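You operate a simulated robot arm through the tools that you are given. There is no shell and no other tool. Be economical: measure what you need, move in short steps, check, and stop when the job is done.

You run a simulated two-armed robot. Do the job below in one go: nothing can be reset, and whatever is moved stays where it is left.

## Task
Take the striped cloth from the top of the craft table and lay it out flat on the top of the side table.

The check looks at the end state, three seconds after you hand in, the way a careful person would. Anything else that was tipped, shoved, dropped, spilled or broken makes it a failure. Flat cloth is picked up by pressing the open fingertips on it (5 to 10 N) and closing them slowly along it; thin cloth reads only 2 to 8 mm in the jaws.

## Robot
Two 7-joint arms with two-finger parallel grippers on one trunk, on a base that drives. Base frame: it is fixed to the floor where the robot stands at the start and does not move with it; the origin is under the middle of the robot, x ahead of it, y to its left, z up; the surface under the hand at the start is at about z = 0.76. Lengths are in m, angles in rad, forces in N, time in s.
The left shoulder is at the start at [0.05, 0.187, 1.01], the right one opposite. With the tool pointing down near the work surface each hand reaches from about 0.1 to 0.66 m from the robot's upright axis, wherever it stands, measured 20 degrees to its own side. Places, roughly: top of the side table [-1, 0.7, 0.8]. Payload 3.43 kg a hand.
Tool frame (each hand has its own): the origin (TCP) lies between the finger pads and is the grasp point; the fingertips stand 0.03 m ahead of it; z points along the fingers, y is the line along which they close. The gripper opens to 0.094 m. The fingers are 0.028 m wide and 0.01 m thick; the gripper's body (0.05 by 0.096 m) begins 0.055 m behind the TCP.
Orientation is told as [roll, pitch, yaw] about the base's x, y, z axes, in that order, counted from this pose: with the fingers straight down and closing along the base's y, the tool's x points along the base's -x, its y along +y and its z along -z.

## Interface
- The arms move only by the tool send_rows. It takes "left_commands", "right_commands" or both (then of equal length, played together; a hand with none holds still); each is a list of rows, each an object of numbers (a shift or turn left out is 0, a gripper value left out holds the last): "tx", "ty", "tz": the shift along the base's x, y, z in units of 250 mm (1.0 is 250 mm); "rx", "ry", "rz": the turn, a rotation vector about the base's x, y, z in units of 90 degrees (1.0 is 90 degrees); "gripper": the finger opening in m, from 0 to 0.094. In form: [{"tx": .., "ty": .., "tz": .., "rx": .., "ry": .., "rz": .., "gripper": ..}, ...]. A call has 1 to 10 rows; each row is the pose to reach, as a shift and turn from the pose commanded when the call began. A call with a number of a shift or a turn outside -1 to 1 is refused whole. Rows are played at 5 a second. More than 0.05 m and 0.15 rad between two rows, or a gripper value outside its range, and nothing of the call is played. Where a pose cannot be reached the arm comes as near as it can. A force on the tool above 40 N (or 10 N above the force at the start of the call, whichever is more), or a blocked arm, ends the call early, and 0.2 s more pass. The fingers move at their own pace (about 0.153 m/s each) and stop on an object; they squeeze with about 34 N. The grip force told is the motor's: it shows also when the fingers shut on nothing. Time passes only in rows, and 0.2 s behind the last, so rows that repeat a pose let the fingers close. It gives the time, the measured TCP pose, the force on the tool (base axes), the opening and the grip force at its end, in the units of the frame above (readings bear some noise), with the torque about the TCP (base axes, N m) and any sound that the robot's microphone picked up.
- Cameras (640 x 400 px; columns grow to the right, rows downward): "scene" is now at [0.1092, 0.0651, 1.1575]; the picture's right is [0.79, -0.62, 0.00], its down [-0.42, -0.53, -0.74] and it looks along [0.45, 0.58, -0.68] (base axes); focal length 214 px, centre (320, 200). "left" rides on the left gripper at [0.076, -0.014, -0.102] in its tool frame; the picture's right is [0.18, 0.98, 0.00], its down [-0.75, 0.14, -0.64] and it looks along [-0.63, 0.12, 0.77] (tool axes); focal length 243 px, centre (320, 200). "right" rides on the right gripper at [0.076, 0.014, -0.102] in its tool frame; the picture's right is [-0.18, 0.98, 0.00], its down [-0.75, -0.14, -0.64] and it looks along [-0.63, -0.12, 0.77] (tool axes); focal length 243 px, centre (320, 200). There is no depth. A picture from a camera that has moved, and an enlarged one, comes with that camera's place and axes in the base frame and with its lens.
- snapshot(camera): a new picture of that camera. No time passes.
- move_column(by): slides the trunk up (or, below 0, down) by that many m; the arms and the scene camera ride with it, the base frame stays. It gives what a move gives, with no picture.
- roll_base(legs): drives the robot by 1 to 6 legs, each [ahead, left, turn to the left] in m, m and rad, along the robot's own axes; the way and the turn of a leg run together, so that a leg with both is an arc; at most 1.5 m and 3.142 rad a leg. The arms and the cameras ride along, it lands a little off, and it stops where it bumps. It gives what a move gives.
- pan_tilt(pan, tilt): turns the head with the scene camera to pan (to the left, within 1.396 rad either way) and tilt (down, from -0.506 to 1.204), counted from straight ahead of the robot. It gives what a move gives.
- enlarge(camera, box): a new picture of the part [left, top, right, bottom] of that camera's present view, enlarged. No time passes.
- sign_off(): hands the job in; it is judged then, once.

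Work in short steps. Places have to be worked out from the pictures, the camera data and where the tool is seen: move nearer, look again, correct. Check each grasp and each placing, and mend what went wrong. You have 120 turns and 108 pictures in all, those below and enlarged ones among them. Open the grippers and draw the arms clear of the work before you hand the job in, unless the task says otherwise; then end with one line.

The tools are called by a JSON object that holds its "api" and its "payload". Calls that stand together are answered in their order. send_rows: Moves the arms, as the interface text tells. Its arguments: {"type":"object","properties":{"left_commands":{"type":"array","items":{"type":"object","properties":{"tx":{"type":"number"},"ty":{"type":"number"},"tz":{"type":"number"},"rx":{"type":"number"},"ry":{"type":"number"},"rz":{"type":"number"},"gripper":{"type":"number"}}}},"right_commands":{"type":"array","items":{"type":"object","properties":{"tx":{"type":"number"},"ty":{"type":"number"},"tz":{"type":"number"},"rx":{"type":"number"},"ry":{"type":"number"},"rz":{"type":"number"},"gripper":{"type":"number"}}}}},"required":[]} The other tools are called the same way: move_column (by) slides the trunk up or down; roll_base (legs) drives the base; pan_tilt (pan, tilt) turns the head that bears the scene camera; snapshot (camera) takes a picture; enlarge (camera, box) takes an enlarged picture of a part of a camera's view; sign_off () hands the job in.

At the start:

```text
time_s: 0.0
left_tcp_pos: [0.427, 0.3618, 0.9236]
left_tcp_rot: [0.0, 0.001, -0.001]
left_ft_force: [-0.8, 0.7, -0.6]
left_torque: [-0.01, -0.02, 0.0]
left_width: 0.0941
left_finger_force: 0.1
right_tcp_pos: [0.4394, 0.0193, 0.9498]
right_tcp_rot: [-0.001, -0.001, 0.002]
right_ft_force: [-0.7, -0.1, 0.6]
right_torque: [0.02, 0.0, 0.0]
right_width: 0.0942
right_finger_force: 0.0
trunk travel left (down, up): [-0.225, 0.207]
robot x, y, heading: [-0.0023, 0.0001, -0.004]
head pan, tilt: [0.906, 0.742]
```

scene: 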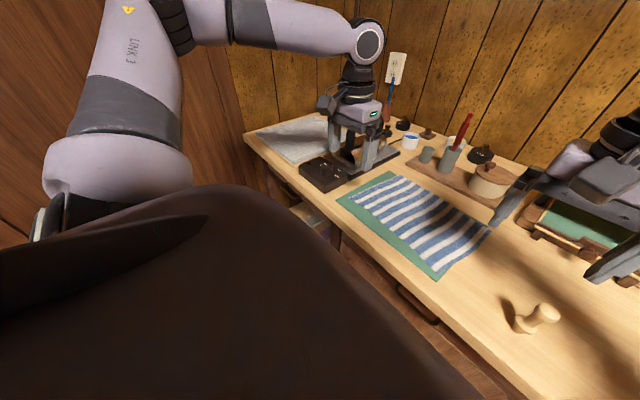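
right: 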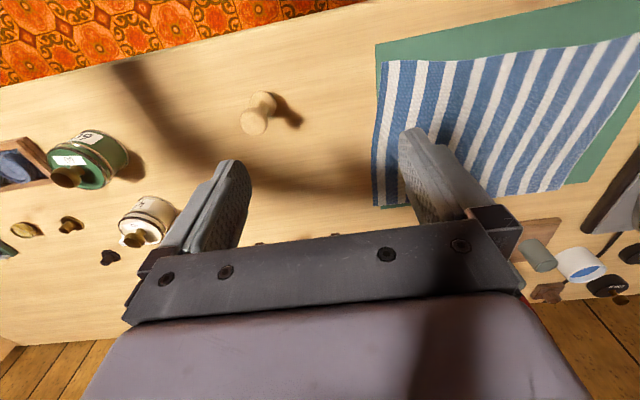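
left: 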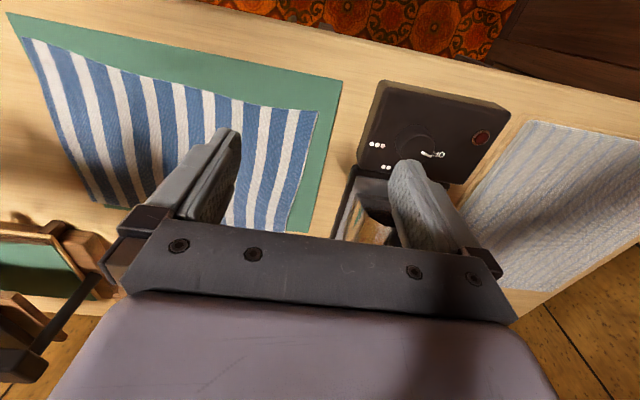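

I place the cloth at about x 0.43–0.64, y 0.08–0.35 on a green mat. First I look over to the side table by turning the head fully left.

{"api": "pan_tilt", "payload": {"pan": 1.396, "tilt": 0.5}}

{"api": "snapshot", "payload": {"camera": "scene"}}

{"api": "pan_tilt", "payload": {"pan": 0.45, "tilt": 0.9}}

{"api": "snapshot", "payload": {"camera": "scene"}}

```text
time_s: 0.9
left_tcp_pos: [0.4257, 0.3619, 0.9236]
left_tcp_rot: [-0.001, 0.001, 0.003]
left_ft_force: [0.8, -0.1, -0.3]
left_torque: [-0.02, 0.0, -0.01]
left_width: 0.0939
left_finger_force: 0.0
right_tcp_pos: [0.438, 0.02, 0.9495]
right_tcp_rot: [0.0, -0.001, -0.001]
right_ft_force: [0.5, 0.7, 0.5]
right_torque: [0.02, -0.03, -0.02]
right_width: 0.0941
right_finger_force: 0.1
trunk travel left (down, up): [-0.225, 0.207]
robot x, y, heading: [0.0022, 0.0024, 0.001]
head pan, tilt: [1.396, 0.499]
```

```text
104 pictures are left
camera scene: at [0.0737, 0.0892, 1.1787], right [0.98, -0.17, 0.0], down [-0.08, -0.47, -0.88], along [0.15, 0.86, -0.48], focal length 214 px, centre (320, 200)
```

scene: 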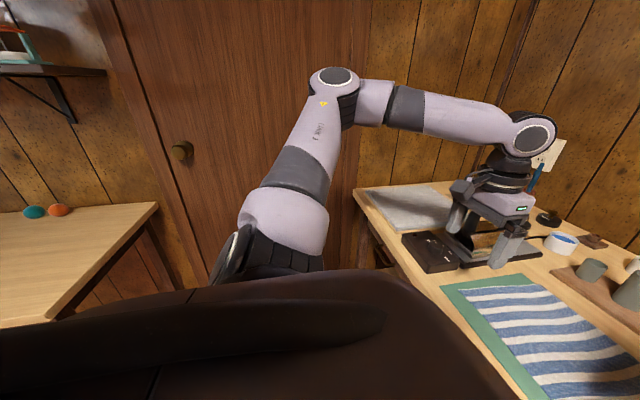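

```text
time_s: 2.2
left_tcp_pos: [0.426, 0.3602, 0.9235]
left_tcp_rot: [-0.001, -0.001, 0.0]
left_ft_force: [0.4, 0.9, -0.6]
left_torque: [0.02, 0.02, 0.0]
left_width: 0.094
left_finger_force: 0.0
right_tcp_pos: [0.4388, 0.0194, 0.9496]
right_tcp_rot: [0.0, 0.0, 0.0]
right_ft_force: [-0.5, -0.2, 0.5]
right_torque: [0.01, -0.02, 0.02]
right_width: 0.094
right_finger_force: 0.1
trunk travel left (down, up): [-0.225, 0.207]
robot x, y, heading: [0.0008, -0.0004, 0.001]
head pan, tilt: [0.45, 0.901]
```

```text
103 pictures are left
camera scene: at [0.1258, 0.0325, 1.1449], right [0.44, -0.9, 0.0], down [-0.71, -0.34, -0.62], along [0.56, 0.27, -0.78], focal length 214 px, centre (320, 200)
```

scene: 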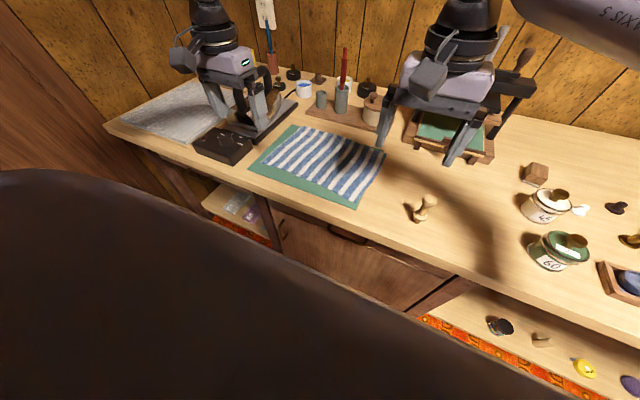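

The side table's front edge is near y≈0.41 and its right end near x≈-0.38. The cloth's near corners are about (0.45, 0.35) and (0.43, 0.09). I move both hands above those corners, staying high, then look again.

{"api": "send_rows", "payload": {"left_commands": [{"tx": 0.03, "ty": -0.05, "tz": 0, "gripper": 0.06}, {"tx": 0.06, "ty": -0.1, "tz": 0}, {"tx": 0.08, "ty": -0.12, "tz": -0.1}, {"tx": 0.08, "ty": -0.12, "tz": -0.2}, {"tx": 0.08, "ty": -0.12, "tz": -0.3}], "right_commands": [{"ty": 0.18, "gripper": 0.06}, {"ty": 0.34}, {"ty": 0.42, "tz": -0.1}, {"ty": 0.42, "tz": -0.25}, {"ty": 0.42, "tz": -0.4}]}}

{"api": "snapshot", "payload": {"camera": "left"}}

{"api": "snapshot", "payload": {"camera": "right"}}

{"api": "enlarge", "payload": {"camera": "scene", "box": [180, 80, 460, 255]}}

```text
time_s: 3.4
left_tcp_pos: [0.4455, 0.3309, 0.8498]
left_tcp_rot: [0.0, -0.002, -0.001]
left_ft_force: [0.1, 0.0, -0.6]
left_torque: [0.02, 0.03, -0.02]
left_width: 0.0601
left_finger_force: 0.0
right_tcp_pos: [0.4398, 0.1238, 0.8482]
right_tcp_rot: [0.001, -0.003, 0.001]
right_ft_force: [0.0, 0.4, -0.3]
right_torque: [-0.02, 0.01, -0.03]
right_width: 0.0599
right_finger_force: 0.1
trunk travel left (down, up): [-0.225, 0.207]
robot x, y, heading: [0.001, -0.0016, 0.006]
head pan, tilt: [0.45, 0.901]
```

```text
102 pictures are left
camera left: at [0.369, 0.317, 0.9521], right [-0.18, 0.98, 0.0], down [0.75, 0.14, 0.64], along [0.63, 0.12, -0.77], focal length 243 px, centre (320, 200)
```

left: 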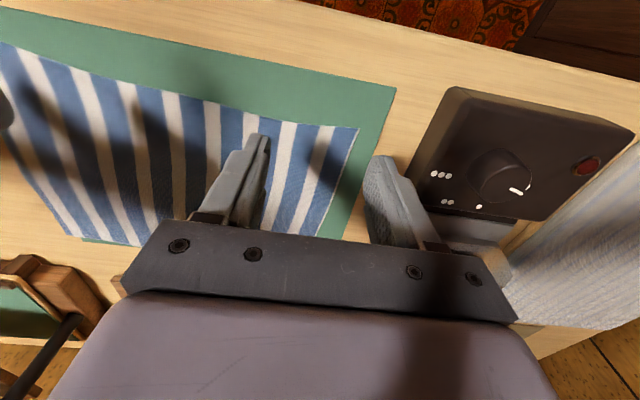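

```text
101 pictures are left
camera right: at [0.3632, 0.1371, 0.9516], right [0.18, 0.98, 0.0], down [0.75, -0.14, 0.64], along [0.63, -0.12, -0.77], focal length 243 px, centre (320, 200)
```

right: 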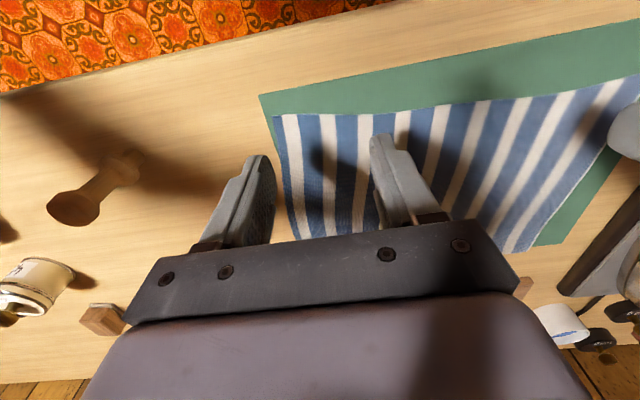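

```text
2.29 times, centred on (320, 168) of scene
camera zoom: at [0.1259, 0.0325, 1.1449], right [0.44, -0.9, 0.0], down [-0.71, -0.34, -0.62], along [0.56, 0.27, -0.78], focal length 490 px, centre (320, 274)
```

zoom: 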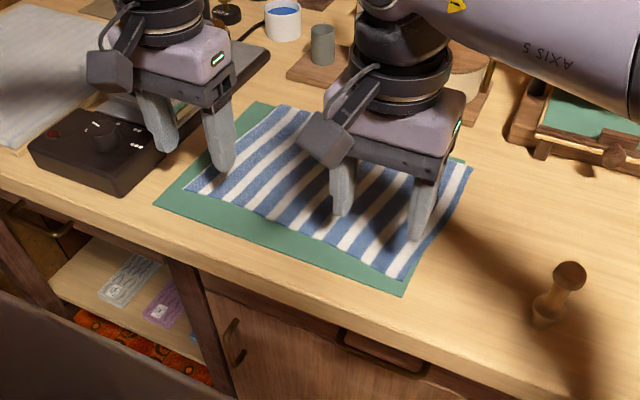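

The near corners come out at left (0.444, 0.362) and right (0.428, 0.087). I narrow both grippers to 35 mm and bring them just above the cloth, a little inside each corner.

{"api": "send_rows", "payload": {"left_commands": [{"tx": 0.03, "ty": -0.024, "tz": -0.05, "gripper": 0.035}, {"tx": 0.048, "ty": -0.024, "tz": -0.1}, {"tx": 0.048, "ty": -0.024, "tz": -0.15}, {"tx": 0.048, "ty": -0.024, "tz": -0.2}], "right_commands": [{"tx": 0.02, "ty": -0.02, "tz": -0.05, "gripper": 0.035}, {"tx": 0.03, "ty": -0.02, "tz": -0.1}, {"tx": 0.03, "ty": -0.02, "tz": -0.15}, {"tx": 0.03, "ty": -0.02, "tz": -0.193}]}}

{"api": "snapshot", "payload": {"camera": "left"}}

{"api": "snapshot", "payload": {"camera": "right"}}

```text
time_s: 4.4
left_tcp_pos: [0.4595, 0.3253, 0.7973]
left_tcp_rot: [-0.001, -0.002, 0.0]
left_ft_force: [1.1, 0.4, -0.2]
left_torque: [-0.01, -0.02, 0.01]
left_width: 0.0352
left_finger_force: 0.0
right_tcp_pos: [0.4466, 0.1198, 0.8015]
right_tcp_rot: [0.0, -0.001, 0.001]
right_ft_force: [0.6, -0.4, -0.6]
right_torque: [-0.02, 0.0, 0.02]
right_width: 0.0349
right_finger_force: 0.0
trunk travel left (down, up): [-0.225, 0.207]
robot x, y, heading: [-0.0, 0.0015, 0.003]
head pan, tilt: [0.45, 0.901]
```

```text
99 pictures are left
camera left: at [0.3815, 0.3114, 0.9025], right [-0.18, 0.98, 0.0], down [0.75, 0.14, 0.64], along [0.63, 0.12, -0.77], focal length 243 px, centre (320, 200)
```

left: 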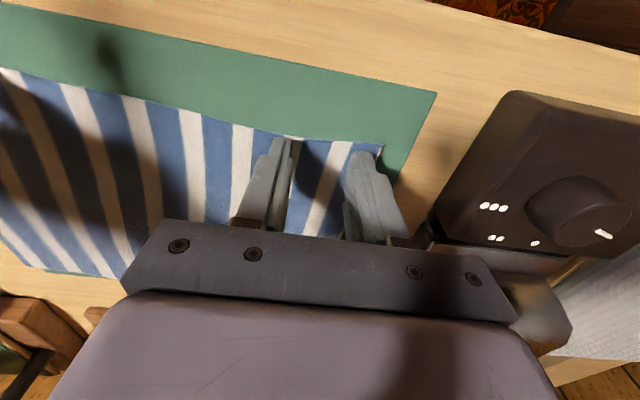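

```text
98 pictures are left
camera right: at [0.3706, 0.1328, 0.9034], right [0.18, 0.98, 0.0], down [0.75, -0.14, 0.64], along [0.63, -0.12, -0.77], focal length 243 px, centre (320, 200)
```

right: 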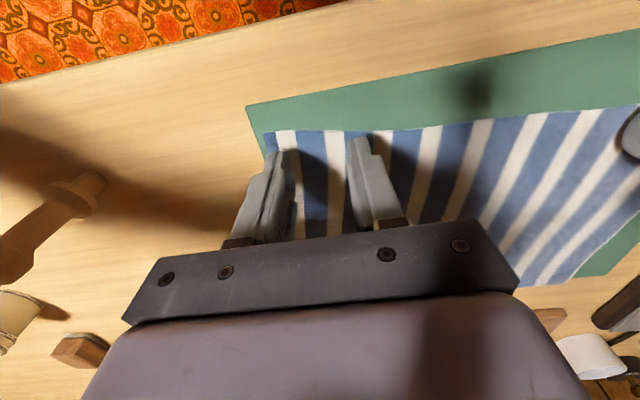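

Both finger pairs sit just inside the near edge at the corners, as wanted. I ease down until they touch.

{"api": "send_rows", "payload": {"left_commands": [{"tz": -0.008}, {"tz": -0.016}, {"tz": -0.02}, {"tz": -0.02}], "right_commands": [{"tz": -0.012}, {"tz": -0.024}, {"tz": -0.032}, {"tz": -0.032}]}}

```text
time_s: 5.4
left_tcp_pos: [0.4594, 0.3248, 0.7943]
left_tcp_rot: [0.0, -0.002, -0.001]
left_ft_force: [0.2, 1.0, 2.5]
left_torque: [0.08, 0.0, -0.02]
left_width: 0.0353
left_finger_force: 0.1
right_tcp_pos: [0.4459, 0.1196, 0.793]
right_tcp_rot: [0.004, -0.002, -0.002]
right_ft_force: [-0.5, 1.1, 8.8]
right_torque: [-0.09, -0.01, -0.01]
right_width: 0.0351
right_finger_force: 0.1
trunk travel left (down, up): [-0.225, 0.207]
robot x, y, heading: [0.001, -0.0022, 0.004]
head pan, tilt: [0.45, 0.901]
```

The right hand presses 8.8 N and the left only 2.5 N, so I lower the left a little more and then close both slowly.

{"api": "send_rows", "payload": {"left_commands": [{"tz": -0.006, "gripper": 0.035}, {"tz": -0.006, "gripper": 0.029}, {"tz": -0.006, "gripper": 0.023}, {"tz": -0.006, "gripper": 0.017}, {"tz": -0.006, "gripper": 0.011}, {"tz": -0.006, "gripper": 0.006}, {"tz": -0.006, "gripper": 0.0}, {"tz": -0.006, "gripper": 0.0}, {"tz": -0.006, "gripper": 0.0}], "right_commands": [{"tz": 0.0, "gripper": 0.035}, {"tz": 0.0, "gripper": 0.029}, {"tz": 0.0, "gripper": 0.023}, {"tz": 0.0, "gripper": 0.017}, {"tz": 0.0, "gripper": 0.011}, {"tz": 0.0, "gripper": 0.006}, {"tz": 0.0, "gripper": 0.0}, {"tz": 0.0, "gripper": 0.0}, {"tz": 0.0, "gripper": 0.0}]}}

{"api": "snapshot", "payload": {"camera": "left"}}

{"api": "snapshot", "payload": {"camera": "right"}}

```text
time_s: 7.4
left_tcp_pos: [0.4575, 0.3226, 0.7949]
left_tcp_rot: [-0.004, -0.003, -0.002]
left_ft_force: [-0.7, -22.0, 14.5]
left_torque: [-0.63, 0.05, -0.06]
left_width: 0.0021
left_finger_force: 34.0
right_tcp_pos: [0.4456, 0.1218, 0.7934]
right_tcp_rot: [0.006, -0.003, 0.001]
right_ft_force: [-1.4, 21.6, 8.2]
right_torque: [0.66, 0.06, 0.1]
right_width: 0.0021
right_finger_force: 34.4
trunk travel left (down, up): [-0.225, 0.207]
robot x, y, heading: [-0.0012, -0.0012, 0.006]
head pan, tilt: [0.45, 0.901]
```

```text
97 pictures are left
camera left: at [0.3806, 0.309, 0.898], right [-0.18, 0.98, -0.01], down [0.75, 0.14, 0.64], along [0.63, 0.11, -0.76], focal length 243 px, centre (320, 200)
```

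left: 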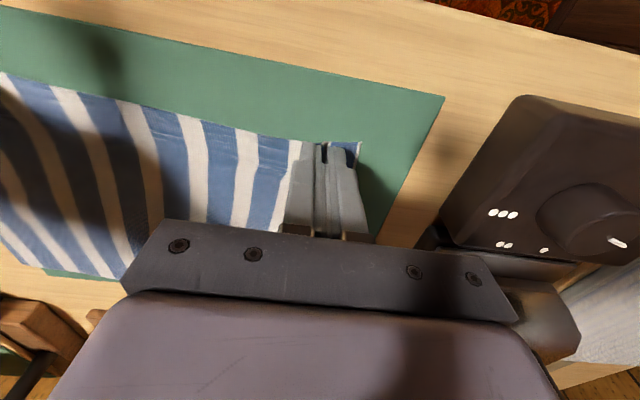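

```text
96 pictures are left
camera right: at [0.3686, 0.1336, 0.8967], right [0.18, 0.98, 0.01], down [0.75, -0.14, 0.64], along [0.63, -0.11, -0.77], focal length 243 px, centre (320, 200)
```

right: 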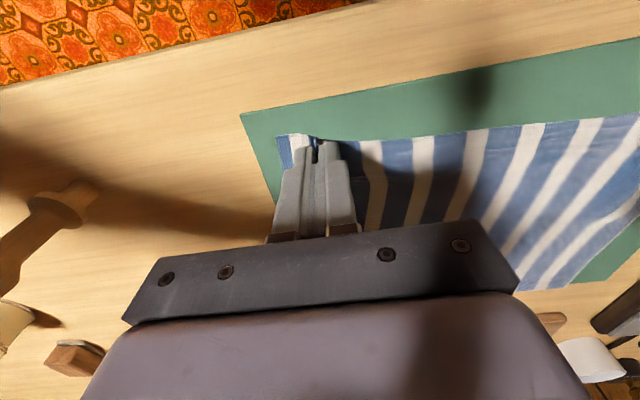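

Both jaws read 2.1 mm with cloth in them, and the cloth is stretched between the hands (22 N). I move the hands inward a few mm to relax it and lift slightly.

{"api": "send_rows", "payload": {"left_commands": [{"ty": -0.008, "tz": 0.01}, {"ty": -0.016, "tz": 0.03}, {"ty": -0.02, "tz": 0.08}, {"ty": -0.02, "tz": 0.14}, {"ty": -0.02, "tz": 0.2}], "right_commands": [{"ty": 0.008, "tz": 0.01}, {"ty": 0.016, "tz": 0.03}, {"ty": 0.02, "tz": 0.08}, {"ty": 0.02, "tz": 0.14}, {"ty": 0.02, "tz": 0.2}]}}

{"api": "snapshot", "payload": {"camera": "scene"}}

{"api": "snapshot", "payload": {"camera": "right"}}

```text
time_s: 8.6
left_tcp_pos: [0.459, 0.3202, 0.8425]
left_tcp_rot: [0.0, 0.0, 0.001]
left_ft_force: [-0.3, -8.7, 0.6]
left_torque: [-0.25, 0.03, -0.02]
left_width: 0.002
left_finger_force: 34.3
right_tcp_pos: [0.4457, 0.1248, 0.8427]
right_tcp_rot: [-0.003, -0.001, 0.0]
right_ft_force: [0.9, 8.3, 0.4]
right_torque: [0.26, -0.03, 0.04]
right_width: 0.0021
right_finger_force: 33.4
trunk travel left (down, up): [-0.225, 0.207]
robot x, y, heading: [0.0001, -0.0009, -0.0]
head pan, tilt: [0.45, 0.901]
```

```text
95 pictures are left
camera scene: at [0.1257, 0.0324, 1.1448], right [0.44, -0.9, 0.0], down [-0.71, -0.34, -0.62], along [0.56, 0.27, -0.78], focal length 214 px, centre (320, 200)
```

scene: 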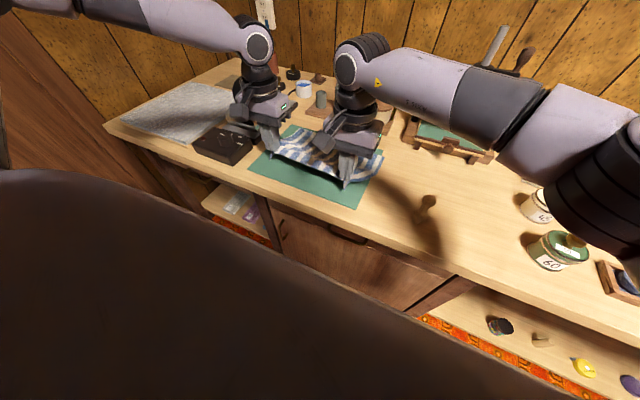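

```text
94 pictures are left
camera right: at [0.3705, 0.138, 0.9457], right [0.19, 0.98, 0.0], down [0.75, -0.14, 0.64], along [0.63, -0.12, -0.77], focal length 243 px, centre (320, 200)
```

right: 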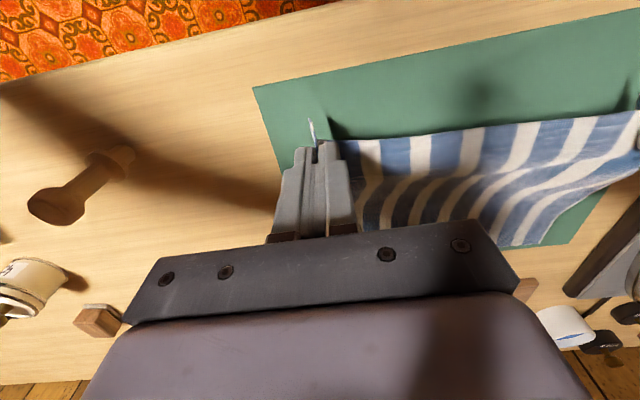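

The cloth is lifting off the mat cleanly with the mat left behind. I raise both hands to about z 1.07 so the far edge clears everything.

{"api": "send_rows", "payload": {"left_commands": [{"ty": -0.008, "tz": 0.12}, {"ty": -0.01, "tz": 0.24}, {"ty": -0.01, "tz": 0.36}, {"ty": -0.01, "tz": 0.5}, {"ty": -0.01, "tz": 0.64}, {"ty": -0.01, "tz": 0.78}, {"ty": -0.01, "tz": 0.92}, {"ty": -0.01, "tz": 0.92}], "right_commands": [{"ty": 0.008, "tz": 0.12}, {"ty": 0.01, "tz": 0.24}, {"ty": 0.01, "tz": 0.36}, {"ty": 0.01, "tz": 0.5}, {"ty": 0.01, "tz": 0.64}, {"ty": 0.01, "tz": 0.78}, {"ty": 0.01, "tz": 0.92}, {"ty": 0.01, "tz": 0.92}]}}

{"api": "snapshot", "payload": {"camera": "scene"}}

{"api": "snapshot", "payload": {"camera": "left"}}

```text
time_s: 9.7
left_tcp_pos: [0.458, 0.306, 0.9786]
left_tcp_rot: [-0.022, -0.006, -0.014]
left_ft_force: [2.5, -24.2, -2.5]
left_torque: [-0.74, -0.03, -0.09]
left_width: 0.0022
left_finger_force: 33.7
right_tcp_pos: [0.4694, 0.1039, 0.9612]
right_tcp_rot: [0.046, 0.058, -0.057]
right_ft_force: [-1.2, 24.0, 2.4]
right_torque: [0.74, 0.02, 0.1]
right_width: 0.0023
right_finger_force: 33.6
right hand out of reach, approached as far as the arm can: row 5
trunk travel left (down, up): [-0.225, 0.207]
robot x, y, heading: [-0.0018, 0.0014, -0.002]
head pan, tilt: [0.45, 0.901]
stopped in row 5 (right hand): the force on the tool passed its limit at 43 N (the readings are from after the stop); the commanded pose is now the measured one
```

```text
93 pictures are left
camera scene: at [0.1261, 0.0323, 1.1448], right [0.43, -0.9, 0.0], down [-0.71, -0.34, -0.62], along [0.56, 0.27, -0.78], focal length 214 px, centre (320, 200)
```

scene: 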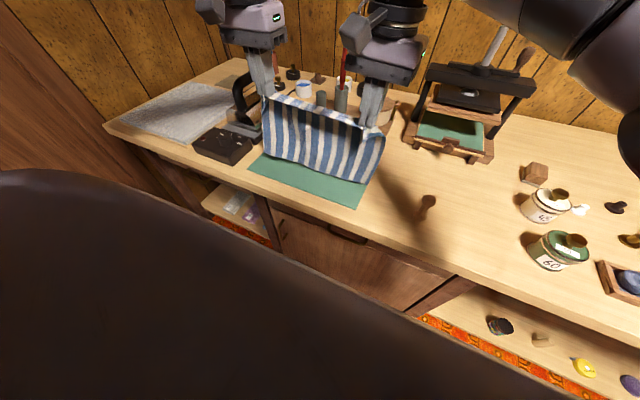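

```text
92 pictures are left
camera left: at [0.3805, 0.2972, 1.0815], right [-0.17, 0.99, -0.02], down [0.75, 0.15, 0.64], along [0.64, 0.09, -0.77], focal length 243 px, centre (320, 200)
```

left: 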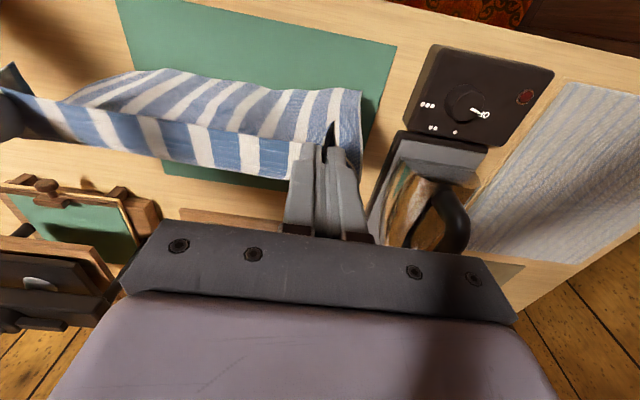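

The right hand ran out of reach at this height and pulled on the cloth. I back both hands down slightly, square the right one, relax the pull, and then use the trunk for height.

{"api": "send_rows", "payload": {"left_commands": [{"ty": -0.005, "tz": -0.03}, {"ty": -0.01, "tz": -0.08, "rx": 0.014, "rz": 0.009}, {"ty": -0.01, "tz": -0.12, "rx": 0.014, "rz": 0.009}], "right_commands": [{"tx": -0.03, "ty": 0.02, "tz": -0.01, "rx": -0.01, "ry": -0.01, "rz": 0.01}, {"tx": -0.05, "ty": 0.04, "tz": -0.03, "rx": -0.029, "ry": -0.037, "rz": 0.036}, {"tx": -0.05, "ty": 0.04, "tz": -0.05, "rx": -0.029, "ry": -0.037, "rz": 0.036}]}}

{"api": "move_column", "payload": {"by": 0.12}}

{"api": "snapshot", "payload": {"camera": "scene"}}

```text
time_s: 10.5
left_tcp_pos: [0.4589, 0.3093, 0.9474]
left_tcp_rot: [0.007, -0.004, 0.008]
left_ft_force: [0.8, -14.1, 0.2]
left_torque: [-0.49, 0.0, -0.02]
left_width: 0.0019
left_finger_force: 34.1
right_tcp_pos: [0.4583, 0.1111, 0.9511]
right_tcp_rot: [-0.003, -0.009, -0.01]
right_ft_force: [0.5, 14.4, -1.5]
right_torque: [0.44, 0.01, 0.07]
right_width: 0.0019
right_finger_force: 34.2
trunk travel left (down, up): [-0.225, 0.207]
robot x, y, heading: [0.0017, 0.0031, -0.003]
head pan, tilt: [0.45, 0.901]
```

```text
time_s: 12.0
left_tcp_pos: [0.4579, 0.3094, 1.0679]
left_tcp_rot: [0.007, -0.005, 0.004]
left_ft_force: [0.8, -13.5, -0.4]
left_torque: [-0.4, -0.01, -0.03]
left_width: 0.002
left_finger_force: 33.5
right_tcp_pos: [0.4581, 0.1101, 1.068]
right_tcp_rot: [-0.007, -0.002, -0.011]
right_ft_force: [-0.2, 14.6, -0.1]
right_torque: [0.46, 0.03, 0.08]
right_width: 0.0019
right_finger_force: 34.3
trunk travel left (down, up): [-0.345, 0.087]
robot x, y, heading: [-0.0011, 0.004, 0.0]
head pan, tilt: [0.45, 0.901]
```

```text
91 pictures are left
camera scene: at [0.1259, 0.0325, 1.2648], right [0.44, -0.9, 0.0], down [-0.71, -0.34, -0.62], along [0.56, 0.27, -0.78], focal length 214 px, centre (320, 200)
```

scene: 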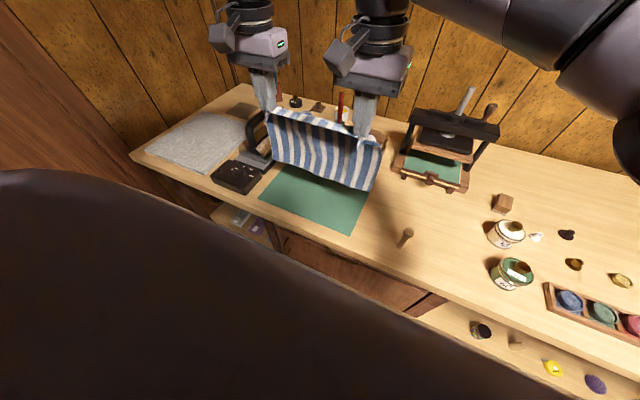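

The cloth hangs free and clean. I relax the pull a little more, draw the hands closer to the body, and back the base off the craft table.

{"api": "send_rows", "payload": {"left_commands": [{"ty": -0.01, "tx": -0.06}, {"ty": -0.07, "tx": -0.14}, {"ty": -0.13, "tx": -0.22}, {"ty": -0.19, "tx": -0.3}, {"ty": -0.25, "tx": -0.3}], "right_commands": [{"ty": 0.01, "tx": -0.06}, {"ty": -0.05, "tx": -0.14}, {"ty": -0.11, "tx": -0.22}, {"ty": -0.17, "tx": -0.3}, {"ty": -0.23, "tx": -0.3}]}}

{"api": "roll_base", "payload": {"legs": [[-0.3, -0.08, 0]]}}

{"api": "pan_tilt", "payload": {"pan": 1.396, "tilt": 0.5}}

{"api": "snapshot", "payload": {"camera": "scene"}}

```text
time_s: 13.2
left_tcp_pos: [0.3832, 0.2461, 1.0684]
left_tcp_rot: [0.007, -0.005, 0.005]
left_ft_force: [-0.6, -0.4, 0.2]
left_torque: [0.01, -0.01, 0.03]
left_width: 0.0019
left_finger_force: 34.3
right_tcp_pos: [0.3798, 0.0553, 1.0685]
right_tcp_rot: [-0.01, -0.004, -0.002]
right_ft_force: [-0.1, 1.1, 0.6]
right_torque: [0.03, -0.02, 0.0]
right_width: 0.002
right_finger_force: 34.1
trunk travel left (down, up): [-0.345, 0.087]
robot x, y, heading: [-0.0009, -0.0032, -0.002]
head pan, tilt: [0.45, 0.901]
```

```text
time_s: 15.2
left_tcp_pos: [0.0838, 0.1681, 1.0678]
left_tcp_rot: [0.008, -0.006, 0.005]
left_ft_force: [-0.4, -0.2, 0.0]
left_torque: [0.01, 0.0, 0.01]
left_width: 0.0021
left_finger_force: 33.6
right_tcp_pos: [0.078, -0.0226, 1.0687]
right_tcp_rot: [-0.009, -0.007, -0.003]
right_ft_force: [0.5, 0.0, -0.1]
right_torque: [0.0, -0.02, -0.03]
right_width: 0.0022
right_finger_force: 34.1
trunk travel left (down, up): [-0.345, 0.087]
robot x, y, heading: [-0.2995, -0.077, 0.003]
head pan, tilt: [0.45, 0.901]
```

```text
time_s: 16.5
left_tcp_pos: [0.0833, 0.1673, 1.0667]
left_tcp_rot: [0.008, -0.004, 0.005]
left_ft_force: [0.2, -0.9, 0.0]
left_torque: [0.03, -0.04, 0.01]
left_width: 0.0023
left_finger_force: 33.5
right_tcp_pos: [0.0801, -0.0224, 1.0682]
right_tcp_rot: [-0.009, -0.006, -0.003]
right_ft_force: [0.9, 0.5, -0.2]
right_torque: [0.0, 0.02, 0.02]
right_width: 0.0019
right_finger_force: 34.3
trunk travel left (down, up): [-0.345, 0.087]
robot x, y, heading: [-0.3011, -0.0835, 0.004]
head pan, tilt: [1.396, 0.499]
```

```text
90 pictures are left
camera scene: at [-0.2259, 0.0098, 1.2987], right [0.98, -0.17, 0.0], down [-0.08, -0.47, -0.88], along [0.15, 0.86, -0.48], focal length 214 px, centre (320, 200)
```

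scene: 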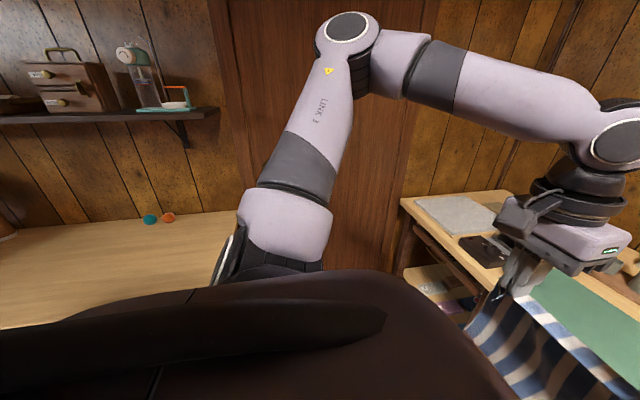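

The base is clear and the side table's top looks mostly empty, with two small balls at the back and a wall shelf above. I turn 90° left on the spot and look ahead.

{"api": "roll_base", "payload": {"legs": [[0, 0, 1.57]]}}

{"api": "pan_tilt", "payload": {"pan": 0.6, "tilt": 0.6}}

{"api": "snapshot", "payload": {"camera": "scene"}}

```text
time_s: 20.7
left_tcp_pos: [-0.5409, 0.3072, 1.0677]
left_tcp_rot: [0.007, -0.004, 1.561]
left_ft_force: [0.0, -0.2, -0.5]
left_torque: [0.0, -0.03, -0.04]
left_width: 0.0019
left_finger_force: 34.3
right_tcp_pos: [-0.3512, 0.3005, 1.0688]
right_tcp_rot: [-0.011, -0.003, 1.555]
right_ft_force: [-1.2, -0.1, 0.5]
right_torque: [0.0, 0.02, -0.03]
right_width: 0.0021
right_finger_force: 34.4
trunk travel left (down, up): [-0.345, 0.087]
robot x, y, heading: [-0.3041, -0.082, 1.554]
head pan, tilt: [1.396, 0.499]
```

```text
time_s: 21.8
left_tcp_pos: [-0.5412, 0.307, 1.0677]
left_tcp_rot: [0.008, -0.005, 1.563]
left_ft_force: [1.2, 0.0, -0.5]
left_torque: [0.0, -0.02, -0.05]
left_width: 0.0018
left_finger_force: 34.1
right_tcp_pos: [-0.3513, 0.2995, 1.0681]
right_tcp_rot: [-0.008, -0.004, 1.556]
right_ft_force: [0.1, -0.2, 0.5]
right_torque: [0.02, -0.01, -0.03]
right_width: 0.0019
right_finger_force: 34.3
trunk travel left (down, up): [-0.345, 0.087]
robot x, y, heading: [-0.3018, -0.0771, 1.558]
head pan, tilt: [0.6, 0.6]
```

```text
89 pictures are left
camera scene: at [-0.3483, 0.0522, 1.2896], right [0.83, 0.55, 0.0], down [0.31, -0.47, -0.83], along [-0.46, 0.69, -0.56], focal length 214 px, centre (320, 200)
```

scene: 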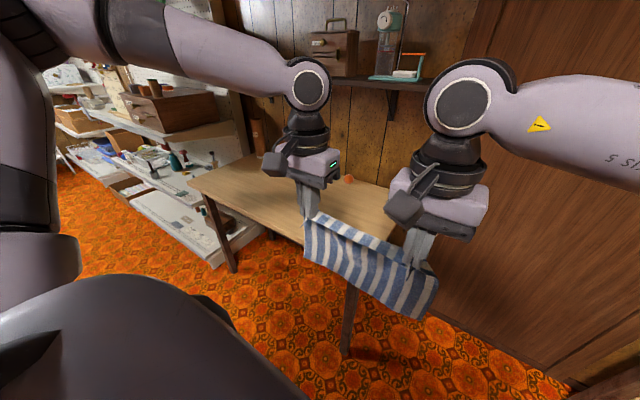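

From two views I triangulate the side table: top z≈0.745–0.8, x −1.4…−0.44, y 0.46…0.95, with the shelf farther back at y>1.04. I strafe left and forward so the hands are before its middle, then look.

{"api": "roll_base", "payload": {"legs": [[0, 0.37, 0.012], [0.12, 0, 0]]}}

{"api": "pan_tilt", "payload": {"pan": 0.2, "tilt": 0.8}}

{"api": "snapshot", "payload": {"camera": "scene"}}

{"api": "snapshot", "payload": {"camera": "left"}}

{"api": "snapshot", "payload": {"camera": "right"}}

```text
time_s: 26.4
left_tcp_pos: [-0.9143, 0.4253, 1.0677]
left_tcp_rot: [0.007, -0.003, 1.576]
left_ft_force: [0.5, 0.5, 0.1]
left_torque: [-0.05, -0.02, -0.07]
left_width: 0.0021
left_finger_force: 34.0
right_tcp_pos: [-0.7248, 0.4231, 1.0683]
right_tcp_rot: [-0.008, -0.002, 1.568]
right_ft_force: [-0.6, -0.1, -0.6]
right_torque: [0.02, 0.01, -0.04]
right_width: 0.0022
right_finger_force: 33.7
trunk travel left (down, up): [-0.345, 0.087]
robot x, y, heading: [-0.6674, 0.0431, 1.569]
head pan, tilt: [0.6, 0.6]
```

```text
time_s: 27.3
left_tcp_pos: [-0.9146, 0.4261, 1.0677]
left_tcp_rot: [0.008, -0.005, 1.577]
left_ft_force: [0.8, 0.1, -1.0]
left_torque: [0.01, 0.01, -0.07]
left_width: 0.0021
left_finger_force: 34.1
right_tcp_pos: [-0.7248, 0.4224, 1.0687]
right_tcp_rot: [-0.009, -0.005, 1.569]
right_ft_force: [-0.5, -0.2, -0.1]
right_torque: [0.01, 0.0, -0.04]
right_width: 0.0019
right_finger_force: 34.0
trunk travel left (down, up): [-0.345, 0.087]
robot x, y, heading: [-0.6698, 0.044, 1.574]
head pan, tilt: [0.201, 0.799]
```

```text
88 pictures are left
camera scene: at [-0.684, 0.1797, 1.2728], right [0.98, 0.2, 0.0], down [0.14, -0.7, -0.7], along [-0.14, 0.68, -0.72], focal length 214 px, centre (320, 200)
```

scene: 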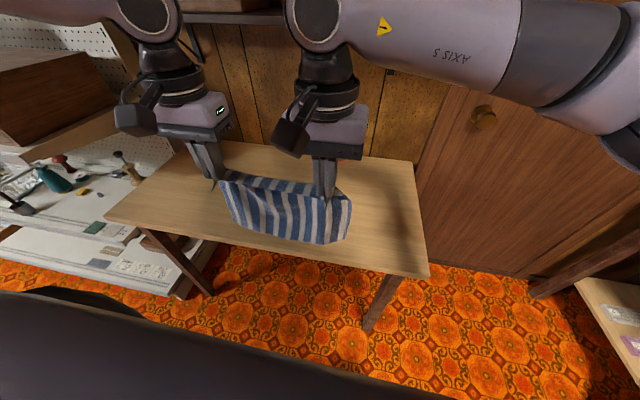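

```text
87 pictures are left
camera left: at [-0.8998, 0.3495, 1.1713], right [-0.98, -0.19, 0.01], down [-0.14, 0.75, 0.65], along [-0.13, 0.63, -0.76], focal length 243 px, centre (320, 200)
```

left: 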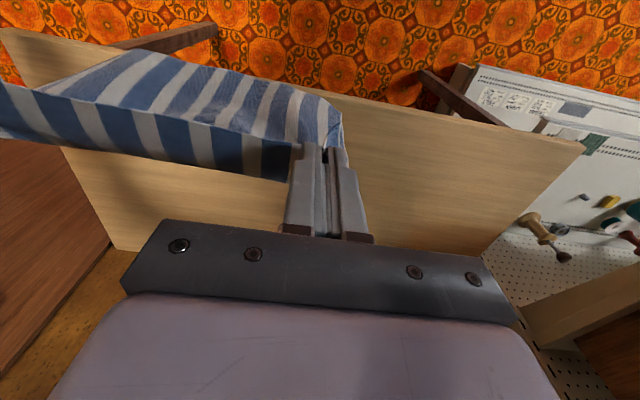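

```text
86 pictures are left
camera right: at [-0.7391, 0.3446, 1.1701], right [-0.98, 0.19, -0.01], down [0.14, 0.75, 0.65], along [0.13, 0.63, -0.76], focal length 243 px, centre (320, 200)
```

right: 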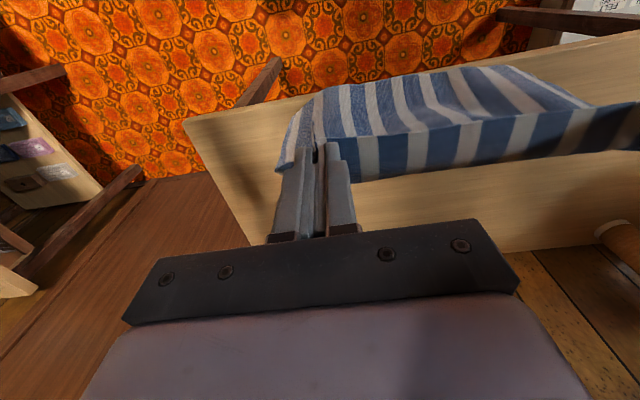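

The cloth hangs straight, about 0.17 m below the fingers, over the table's front edge (y≈0.46). I nudge the base forward and left, then carry the hands right, forward and down toward y≈0.70.

{"api": "roll_base", "payload": {"legs": [[0.05, 0.1, 0]]}}

{"api": "send_rows", "payload": {"left_commands": [{"tx": 0.08, "ty": 0.1}, {"tx": 0.16, "ty": 0.2, "tz": -0.04}, {"tx": 0.24, "ty": 0.32, "tz": -0.08}, {"tx": 0.32, "ty": 0.44, "tz": -0.12}, {"tx": 0.4, "ty": 0.56, "tz": -0.16}, {"tx": 0.4, "ty": 0.68, "tz": -0.2}, {"tx": 0.4, "ty": 0.8, "tz": -0.24}, {"tx": 0.4, "ty": 0.92, "tz": -0.28}], "right_commands": [{"tx": 0.08, "ty": 0.1}, {"tx": 0.16, "ty": 0.2, "tz": -0.04}, {"tx": 0.24, "ty": 0.32, "tz": -0.08}, {"tx": 0.32, "ty": 0.44, "tz": -0.12}, {"tx": 0.4, "ty": 0.56, "tz": -0.16}, {"tx": 0.4, "ty": 0.68, "tz": -0.2}, {"tx": 0.4, "ty": 0.8, "tz": -0.24}, {"tx": 0.4, "ty": 0.92, "tz": -0.28}]}}

{"api": "snapshot", "payload": {"camera": "scene"}}

{"api": "snapshot", "payload": {"camera": "right"}}

```text
time_s: 28.8
left_tcp_pos: [-1.0143, 0.4756, 1.0671]
left_tcp_rot: [0.008, -0.006, 1.577]
left_ft_force: [1.6, -0.6, -0.3]
left_torque: [0.01, -0.05, -0.03]
left_width: 0.002
left_finger_force: 33.7
right_tcp_pos: [-0.8238, 0.4715, 1.0681]
right_tcp_rot: [-0.011, -0.003, 1.569]
right_ft_force: [-0.3, 0.0, -0.8]
right_torque: [-0.01, 0.0, -0.08]
right_width: 0.0021
right_finger_force: 34.0
trunk travel left (down, up): [-0.345, 0.087]
robot x, y, heading: [-0.7687, 0.0906, 1.569]
head pan, tilt: [0.201, 0.799]
```

```text
time_s: 30.1
left_tcp_pos: [-0.9401, 0.5767, 1.0365]
left_tcp_rot: [-0.023, -0.016, 1.559]
left_ft_force: [17.1, 2.1, -0.2]
left_torque: [0.07, -0.57, -0.09]
left_width: 0.0019
left_finger_force: 34.4
left hand out of reach, approached as far as the arm can: row 4, 5, 6
right_tcp_pos: [-0.741, 0.6045, 1.0327]
right_tcp_rot: [0.021, -0.002, 1.599]
right_ft_force: [-18.1, -2.6, 1.1]
right_torque: [-0.11, 0.55, 0.1]
right_width: 0.0022
right_finger_force: 34.0
trunk travel left (down, up): [-0.345, 0.087]
robot x, y, heading: [-0.769, 0.0934, 1.571]
head pan, tilt: [0.201, 0.799]
stopped in row 6 (left hand): the force on the tool passed its limit at 46 N (the readings are from after the stop); the commanded pose is now the measured one
```

```text
85 pictures are left
camera scene: at [-0.7838, 0.2297, 1.2727], right [0.98, 0.2, 0.0], down [0.14, -0.7, -0.7], along [-0.14, 0.68, -0.72], focal length 214 px, centre (320, 200)
```

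scene: 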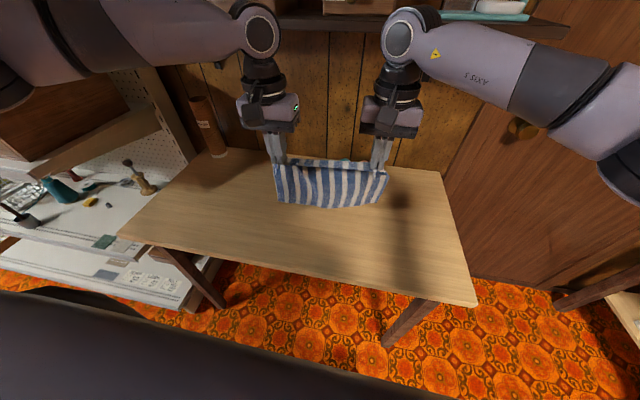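

```text
84 pictures are left
camera right: at [-0.7498, 0.5268, 1.1344], right [-0.99, 0.16, 0.02], down [0.13, 0.76, 0.64], along [0.08, 0.63, -0.77], focal length 243 px, centre (320, 200)
```

right: 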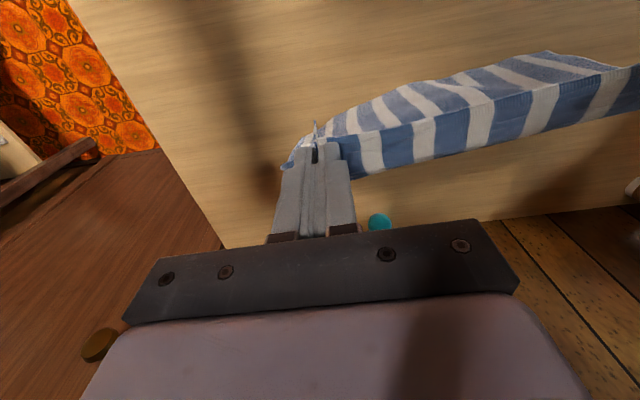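

The arms hit their reach limit at this height and the cloth pulled. I even out the hands, then raise the trunk so the arms can work lower and farther out.

{"api": "send_rows", "payload": {"left_commands": [{"tx": 0.01, "tz": -0.02}, {"tx": 0.015, "tz": -0.04, "rz": 0.008}, {"tx": 0.015, "tz": -0.08, "rz": 0.008}, {"tx": 0.015, "tz": -0.12, "rz": 0.008}], "right_commands": [{"tx": -0.01, "ty": -0.05, "tz": -0.01}, {"tx": -0.015, "ty": -0.1, "tz": -0.03, "rz": -0.018}, {"tx": -0.015, "ty": -0.11, "tz": -0.07, "rz": -0.018}, {"tx": -0.015, "ty": -0.11, "tz": -0.1, "rz": -0.018}]}}

{"api": "move_column", "payload": {"by": 0.08}}

```text
time_s: 31.1
left_tcp_pos: [-0.9443, 0.5718, 1.0056]
left_tcp_rot: [-0.019, -0.016, 1.577]
left_ft_force: [20.6, 1.2, 0.7]
left_torque: [-0.02, -0.6, -0.16]
left_width: 0.0021
left_finger_force: 33.9
left hand out of reach, approached as far as the arm can: row 1, 2, 3, 4
right_tcp_pos: [-0.7412, 0.5789, 1.0071]
right_tcp_rot: [0.018, -0.006, 1.561]
right_ft_force: [-20.4, -0.6, -1.0]
right_torque: [-0.03, 0.63, 0.13]
right_width: 0.0021
right_finger_force: 33.4
trunk travel left (down, up): [-0.345, 0.087]
robot x, y, heading: [-0.766, 0.0932, 1.565]
head pan, tilt: [0.201, 0.799]
```

```text
time_s: 32.2
left_tcp_pos: [-0.9433, 0.572, 1.0854]
left_tcp_rot: [-0.021, -0.014, 1.577]
left_ft_force: [21.4, 0.9, 0.6]
left_torque: [0.01, -0.67, -0.16]
left_width: 0.0019
left_finger_force: 34.1
right_tcp_pos: [-0.7413, 0.5784, 1.0861]
right_tcp_rot: [0.017, -0.003, 1.562]
right_ft_force: [-20.9, -0.3, -0.8]
right_torque: [-0.03, 0.68, 0.08]
right_width: 0.0021
right_finger_force: 34.1
trunk travel left (down, up): [-0.425, 0.007]
robot x, y, heading: [-0.7639, 0.0919, 1.571]
head pan, tilt: [0.201, 0.799]
```

Still 20 N of pull and the left arm is near a joint limit, so I bring the right hand inward and lower both now that the trunk is up.

{"api": "send_rows", "payload": {"left_commands": [{"tx": 0.0, "tz": -0.05}, {"tx": 0.0, "tz": -0.12}, {"tx": 0.0, "tz": -0.2}, {"tx": 0.0, "tz": -0.28}, {"tz": -0.36}], "right_commands": [{"tx": -0.02, "ty": -0.02, "tz": -0.05}, {"tx": -0.03, "ty": -0.024, "tz": -0.12}, {"tx": -0.03, "ty": -0.024, "tz": -0.2}, {"tx": -0.03, "ty": -0.024, "tz": -0.28}, {"tx": -0.03, "ty": -0.024, "tz": -0.36}]}}

{"api": "snapshot", "payload": {"camera": "scene"}}

```text
time_s: 33.4
left_tcp_pos: [-0.957, 0.5597, 1.0051]
left_tcp_rot: [-0.029, -0.021, 1.573]
left_ft_force: [29.9, 2.2, -1.0]
left_torque: [0.0, -0.9, -0.23]
left_width: 0.002
left_finger_force: 34.2
left hand out of reach, approached as far as the arm can: row 2, 3, 4, 5
right_tcp_pos: [-0.751, 0.572, 0.9981]
right_tcp_rot: [0.023, -0.003, 1.565]
right_ft_force: [-30.3, -1.7, 0.9]
right_torque: [-0.03, 0.95, 0.14]
right_width: 0.0023
right_finger_force: 34.1
trunk travel left (down, up): [-0.425, 0.007]
robot x, y, heading: [-0.7627, 0.0933, 1.567]
head pan, tilt: [0.201, 0.799]
```

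```text
83 pictures are left
camera scene: at [-0.7838, 0.2297, 1.3528], right [0.98, 0.2, 0.0], down [0.14, -0.7, -0.7], along [-0.14, 0.68, -0.72], focal length 214 px, centre (320, 200)
```

scene: 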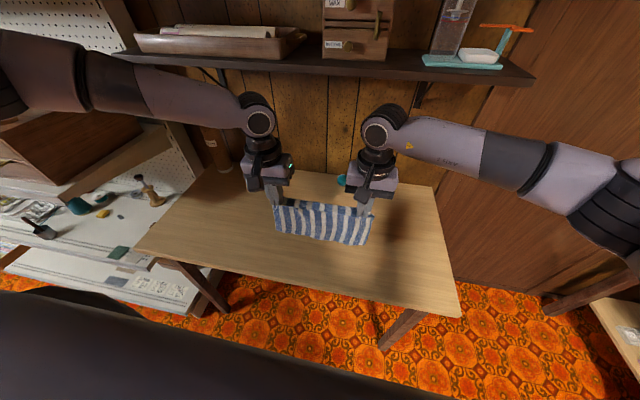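

The left arm is against a joint limit when its hand is this far in toward the middle. At the craft table it worked well farther left, so I shift both hands left, with the right one moving a bit more to slacken the cloth.

{"api": "send_rows", "payload": {"left_commands": [{"tx": 0.0}, {"tx": -0.06}, {"tx": -0.14}, {"tx": -0.22}, {"tx": -0.3}, {"tx": -0.38}, {"tx": -0.44}, {"tx": -0.44}], "right_commands": [{"tx": -0.04, "ty": -0.03}, {"tx": -0.11, "ty": -0.04}, {"tx": -0.19, "ty": -0.04}, {"tx": -0.27, "ty": -0.04}, {"tx": -0.35, "ty": -0.04}, {"tx": -0.43, "ty": -0.04}, {"tx": -0.49, "ty": -0.04}, {"tx": -0.49, "ty": -0.04}]}}

{"api": "snapshot", "payload": {"camera": "scene"}}

```text
time_s: 35.2
left_tcp_pos: [-1.0702, 0.5594, 1.0038]
left_tcp_rot: [-0.018, -0.015, 1.575]
left_ft_force: [15.4, -0.9, -1.3]
left_torque: [-0.01, -0.4, -0.11]
left_width: 0.002
left_finger_force: 34.0
right_tcp_pos: [-0.8699, 0.5622, 0.9966]
right_tcp_rot: [0.013, -0.004, 1.563]
right_ft_force: [-13.6, -1.2, 1.2]
right_torque: [-0.01, 0.42, 0.04]
right_width: 0.0021
right_finger_force: 34.0
trunk travel left (down, up): [-0.425, 0.007]
robot x, y, heading: [-0.7672, 0.0955, 1.571]
head pan, tilt: [0.201, 0.799]
```

```text
82 pictures are left
camera scene: at [-0.7835, 0.2296, 1.3528], right [0.98, 0.2, 0.0], down [0.14, -0.7, -0.7], along [-0.14, 0.68, -0.72], focal length 214 px, centre (320, 200)
```

scene: 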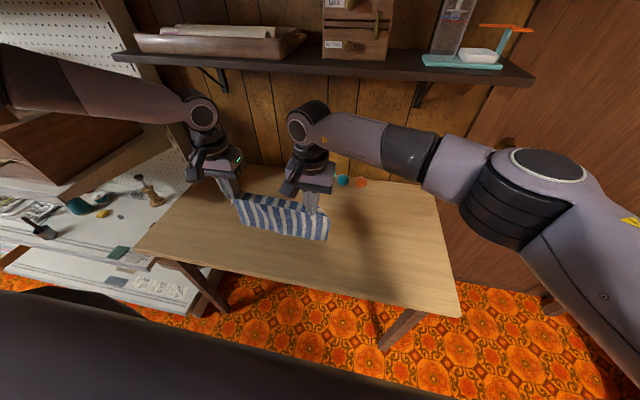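

Both arms are within reach again. I shift the base slightly right and 5 cm forward to get more depth on the table and to centre the cloth.

{"api": "roll_base", "payload": {"legs": [[0.05, -0.1, 0]]}}

{"api": "send_rows", "payload": {"left_commands": [{"tx": 0.01, "tz": -0.06}, {"tx": 0.015, "tz": -0.16}, {"tx": 0.015, "tz": -0.26}], "right_commands": [{"tx": -0.01, "tz": -0.04}, {"tx": -0.015, "tz": -0.14}, {"tx": -0.015, "tz": -0.24}]}}

{"api": "snapshot", "payload": {"camera": "scene"}}

{"api": "snapshot", "payload": {"camera": "right"}}

```text
time_s: 36.8
left_tcp_pos: [-0.9702, 0.6096, 1.0039]
left_tcp_rot: [-0.018, -0.016, 1.576]
left_ft_force: [14.5, -0.1, -0.4]
left_torque: [-0.01, -0.41, -0.11]
left_width: 0.0018
left_finger_force: 34.2
right_tcp_pos: [-0.7698, 0.6114, 0.9995]
right_tcp_rot: [0.016, -0.001, 1.565]
right_ft_force: [-14.8, -0.3, 0.5]
right_torque: [0.01, 0.46, 0.08]
right_width: 0.0021
right_finger_force: 33.7
trunk travel left (down, up): [-0.425, 0.007]
robot x, y, heading: [-0.6676, 0.1415, 1.574]
head pan, tilt: [0.201, 0.799]
```

```text
time_s: 37.6
left_tcp_pos: [-0.9655, 0.6103, 0.939]
left_tcp_rot: [-0.017, -0.017, 1.578]
left_ft_force: [1.1, 0.6, -0.2]
left_torque: [-0.02, -0.02, -0.03]
left_width: 0.0022
left_finger_force: 34.2
right_tcp_pos: [-0.7745, 0.6132, 0.9374]
right_tcp_rot: [0.014, -0.002, 1.561]
right_ft_force: [-0.8, -0.1, -0.8]
right_torque: [0.0, 0.01, 0.01]
right_width: 0.002
right_finger_force: 34.4
trunk travel left (down, up): [-0.425, 0.007]
robot x, y, heading: [-0.6673, 0.1425, 1.574]
head pan, tilt: [0.201, 0.799]
```

```text
81 pictures are left
camera scene: at [-0.6834, 0.28, 1.3528], right [0.98, 0.2, 0.0], down [0.14, -0.7, -0.7], along [-0.14, 0.68, -0.72], focal length 214 px, centre (320, 200)
```

scene: 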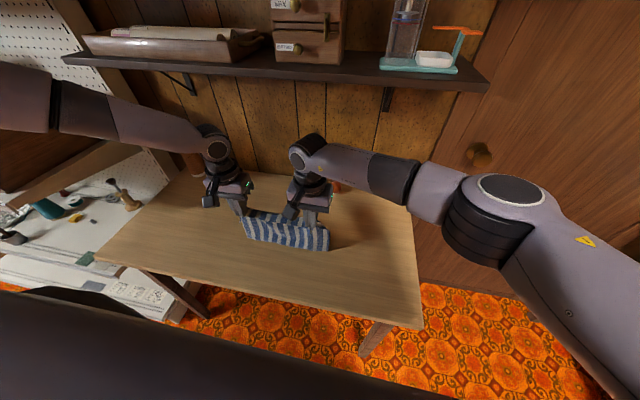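

```text
80 pictures are left
camera right: at [-0.787, 0.5356, 1.0393], right [-0.98, 0.19, 0.01], down [0.16, 0.75, 0.64], along [0.11, 0.63, -0.77], focal length 243 px, centre (320, 200)
```

right: 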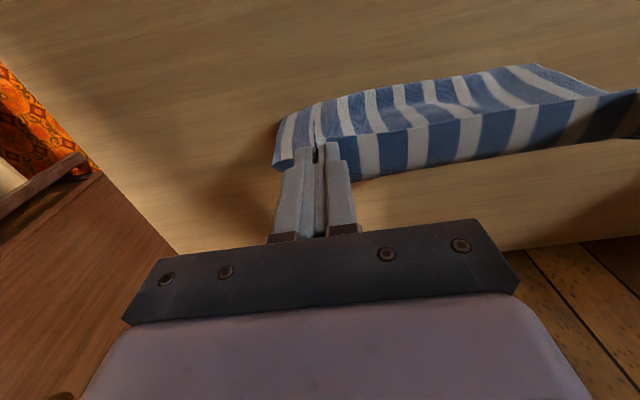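

Tension is now gone and the arms move freely. I rise 2 cm so the hem doesn't drag, carry forward to y≈0.70, and check.

{"api": "send_rows", "payload": {"left_commands": [{"tz": 0.1}, {"tz": 0.12, "ty": 0.1}, {"tz": 0.12, "ty": 0.2}, {"tz": 0.12, "ty": 0.3}, {"tz": 0.12, "ty": 0.38}, {"tz": 0.12, "ty": 0.38}], "right_commands": [{"tz": 0.1}, {"tz": 0.12, "ty": 0.1}, {"tz": 0.12, "ty": 0.2}, {"tz": 0.12, "ty": 0.3}, {"tz": 0.12, "ty": 0.37}, {"tz": 0.12, "ty": 0.37}]}}

{"api": "snapshot", "payload": {"camera": "scene"}}

{"api": "snapshot", "payload": {"camera": "right"}}

```text
time_s: 38.5
left_tcp_pos: [-0.9509, 0.6626, 0.9716]
left_tcp_rot: [-0.05, -0.022, 1.561]
left_ft_force: [22.7, 0.5, -1.0]
left_torque: [0.02, -0.71, -0.16]
left_width: 0.0017
left_finger_force: 34.1
left hand out of reach, approached as far as the arm can: row 4
right_tcp_pos: [-0.7453, 0.6676, 0.9647]
right_tcp_rot: [0.04, 0.008, 1.523]
right_ft_force: [-21.2, -0.3, 1.2]
right_torque: [-0.02, 0.72, 0.14]
right_width: 0.0021
right_finger_force: 33.9
right hand out of reach, approached as far as the arm can: row 3, 4
trunk travel left (down, up): [-0.425, 0.007]
robot x, y, heading: [-0.6659, 0.1407, 1.572]
head pan, tilt: [0.201, 0.799]
stopped in row 4 (left hand): the force on the tool passed its limit at 47 N (the readings are from after the stop); the commanded pose is now the measured one
```

```text
79 pictures are left
camera scene: at [-0.6832, 0.2795, 1.3528], right [0.98, 0.2, 0.0], down [0.14, -0.7, -0.7], along [-0.14, 0.68, -0.72], focal length 214 px, centre (320, 200)
```

scene: 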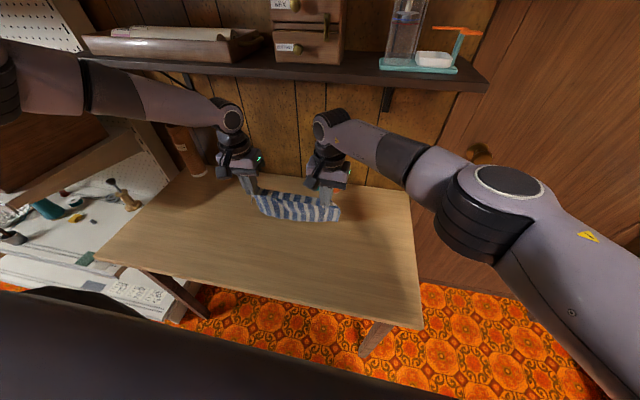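

```text
78 pictures are left
camera right: at [-0.7593, 0.5928, 1.0682], right [-0.97, 0.23, 0.04], down [0.2, 0.75, 0.63], along [0.12, 0.62, -0.78], focal length 243 px, centre (320, 200)
```

right: 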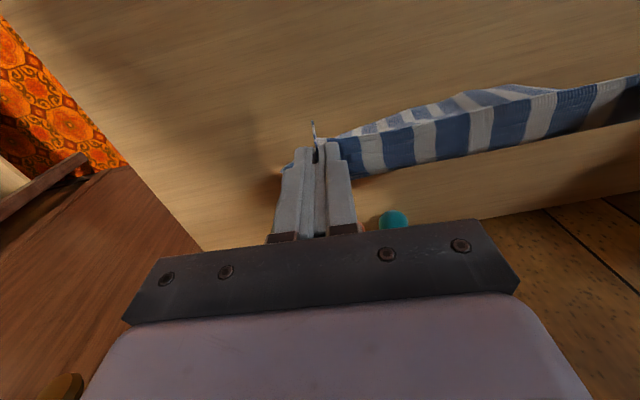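

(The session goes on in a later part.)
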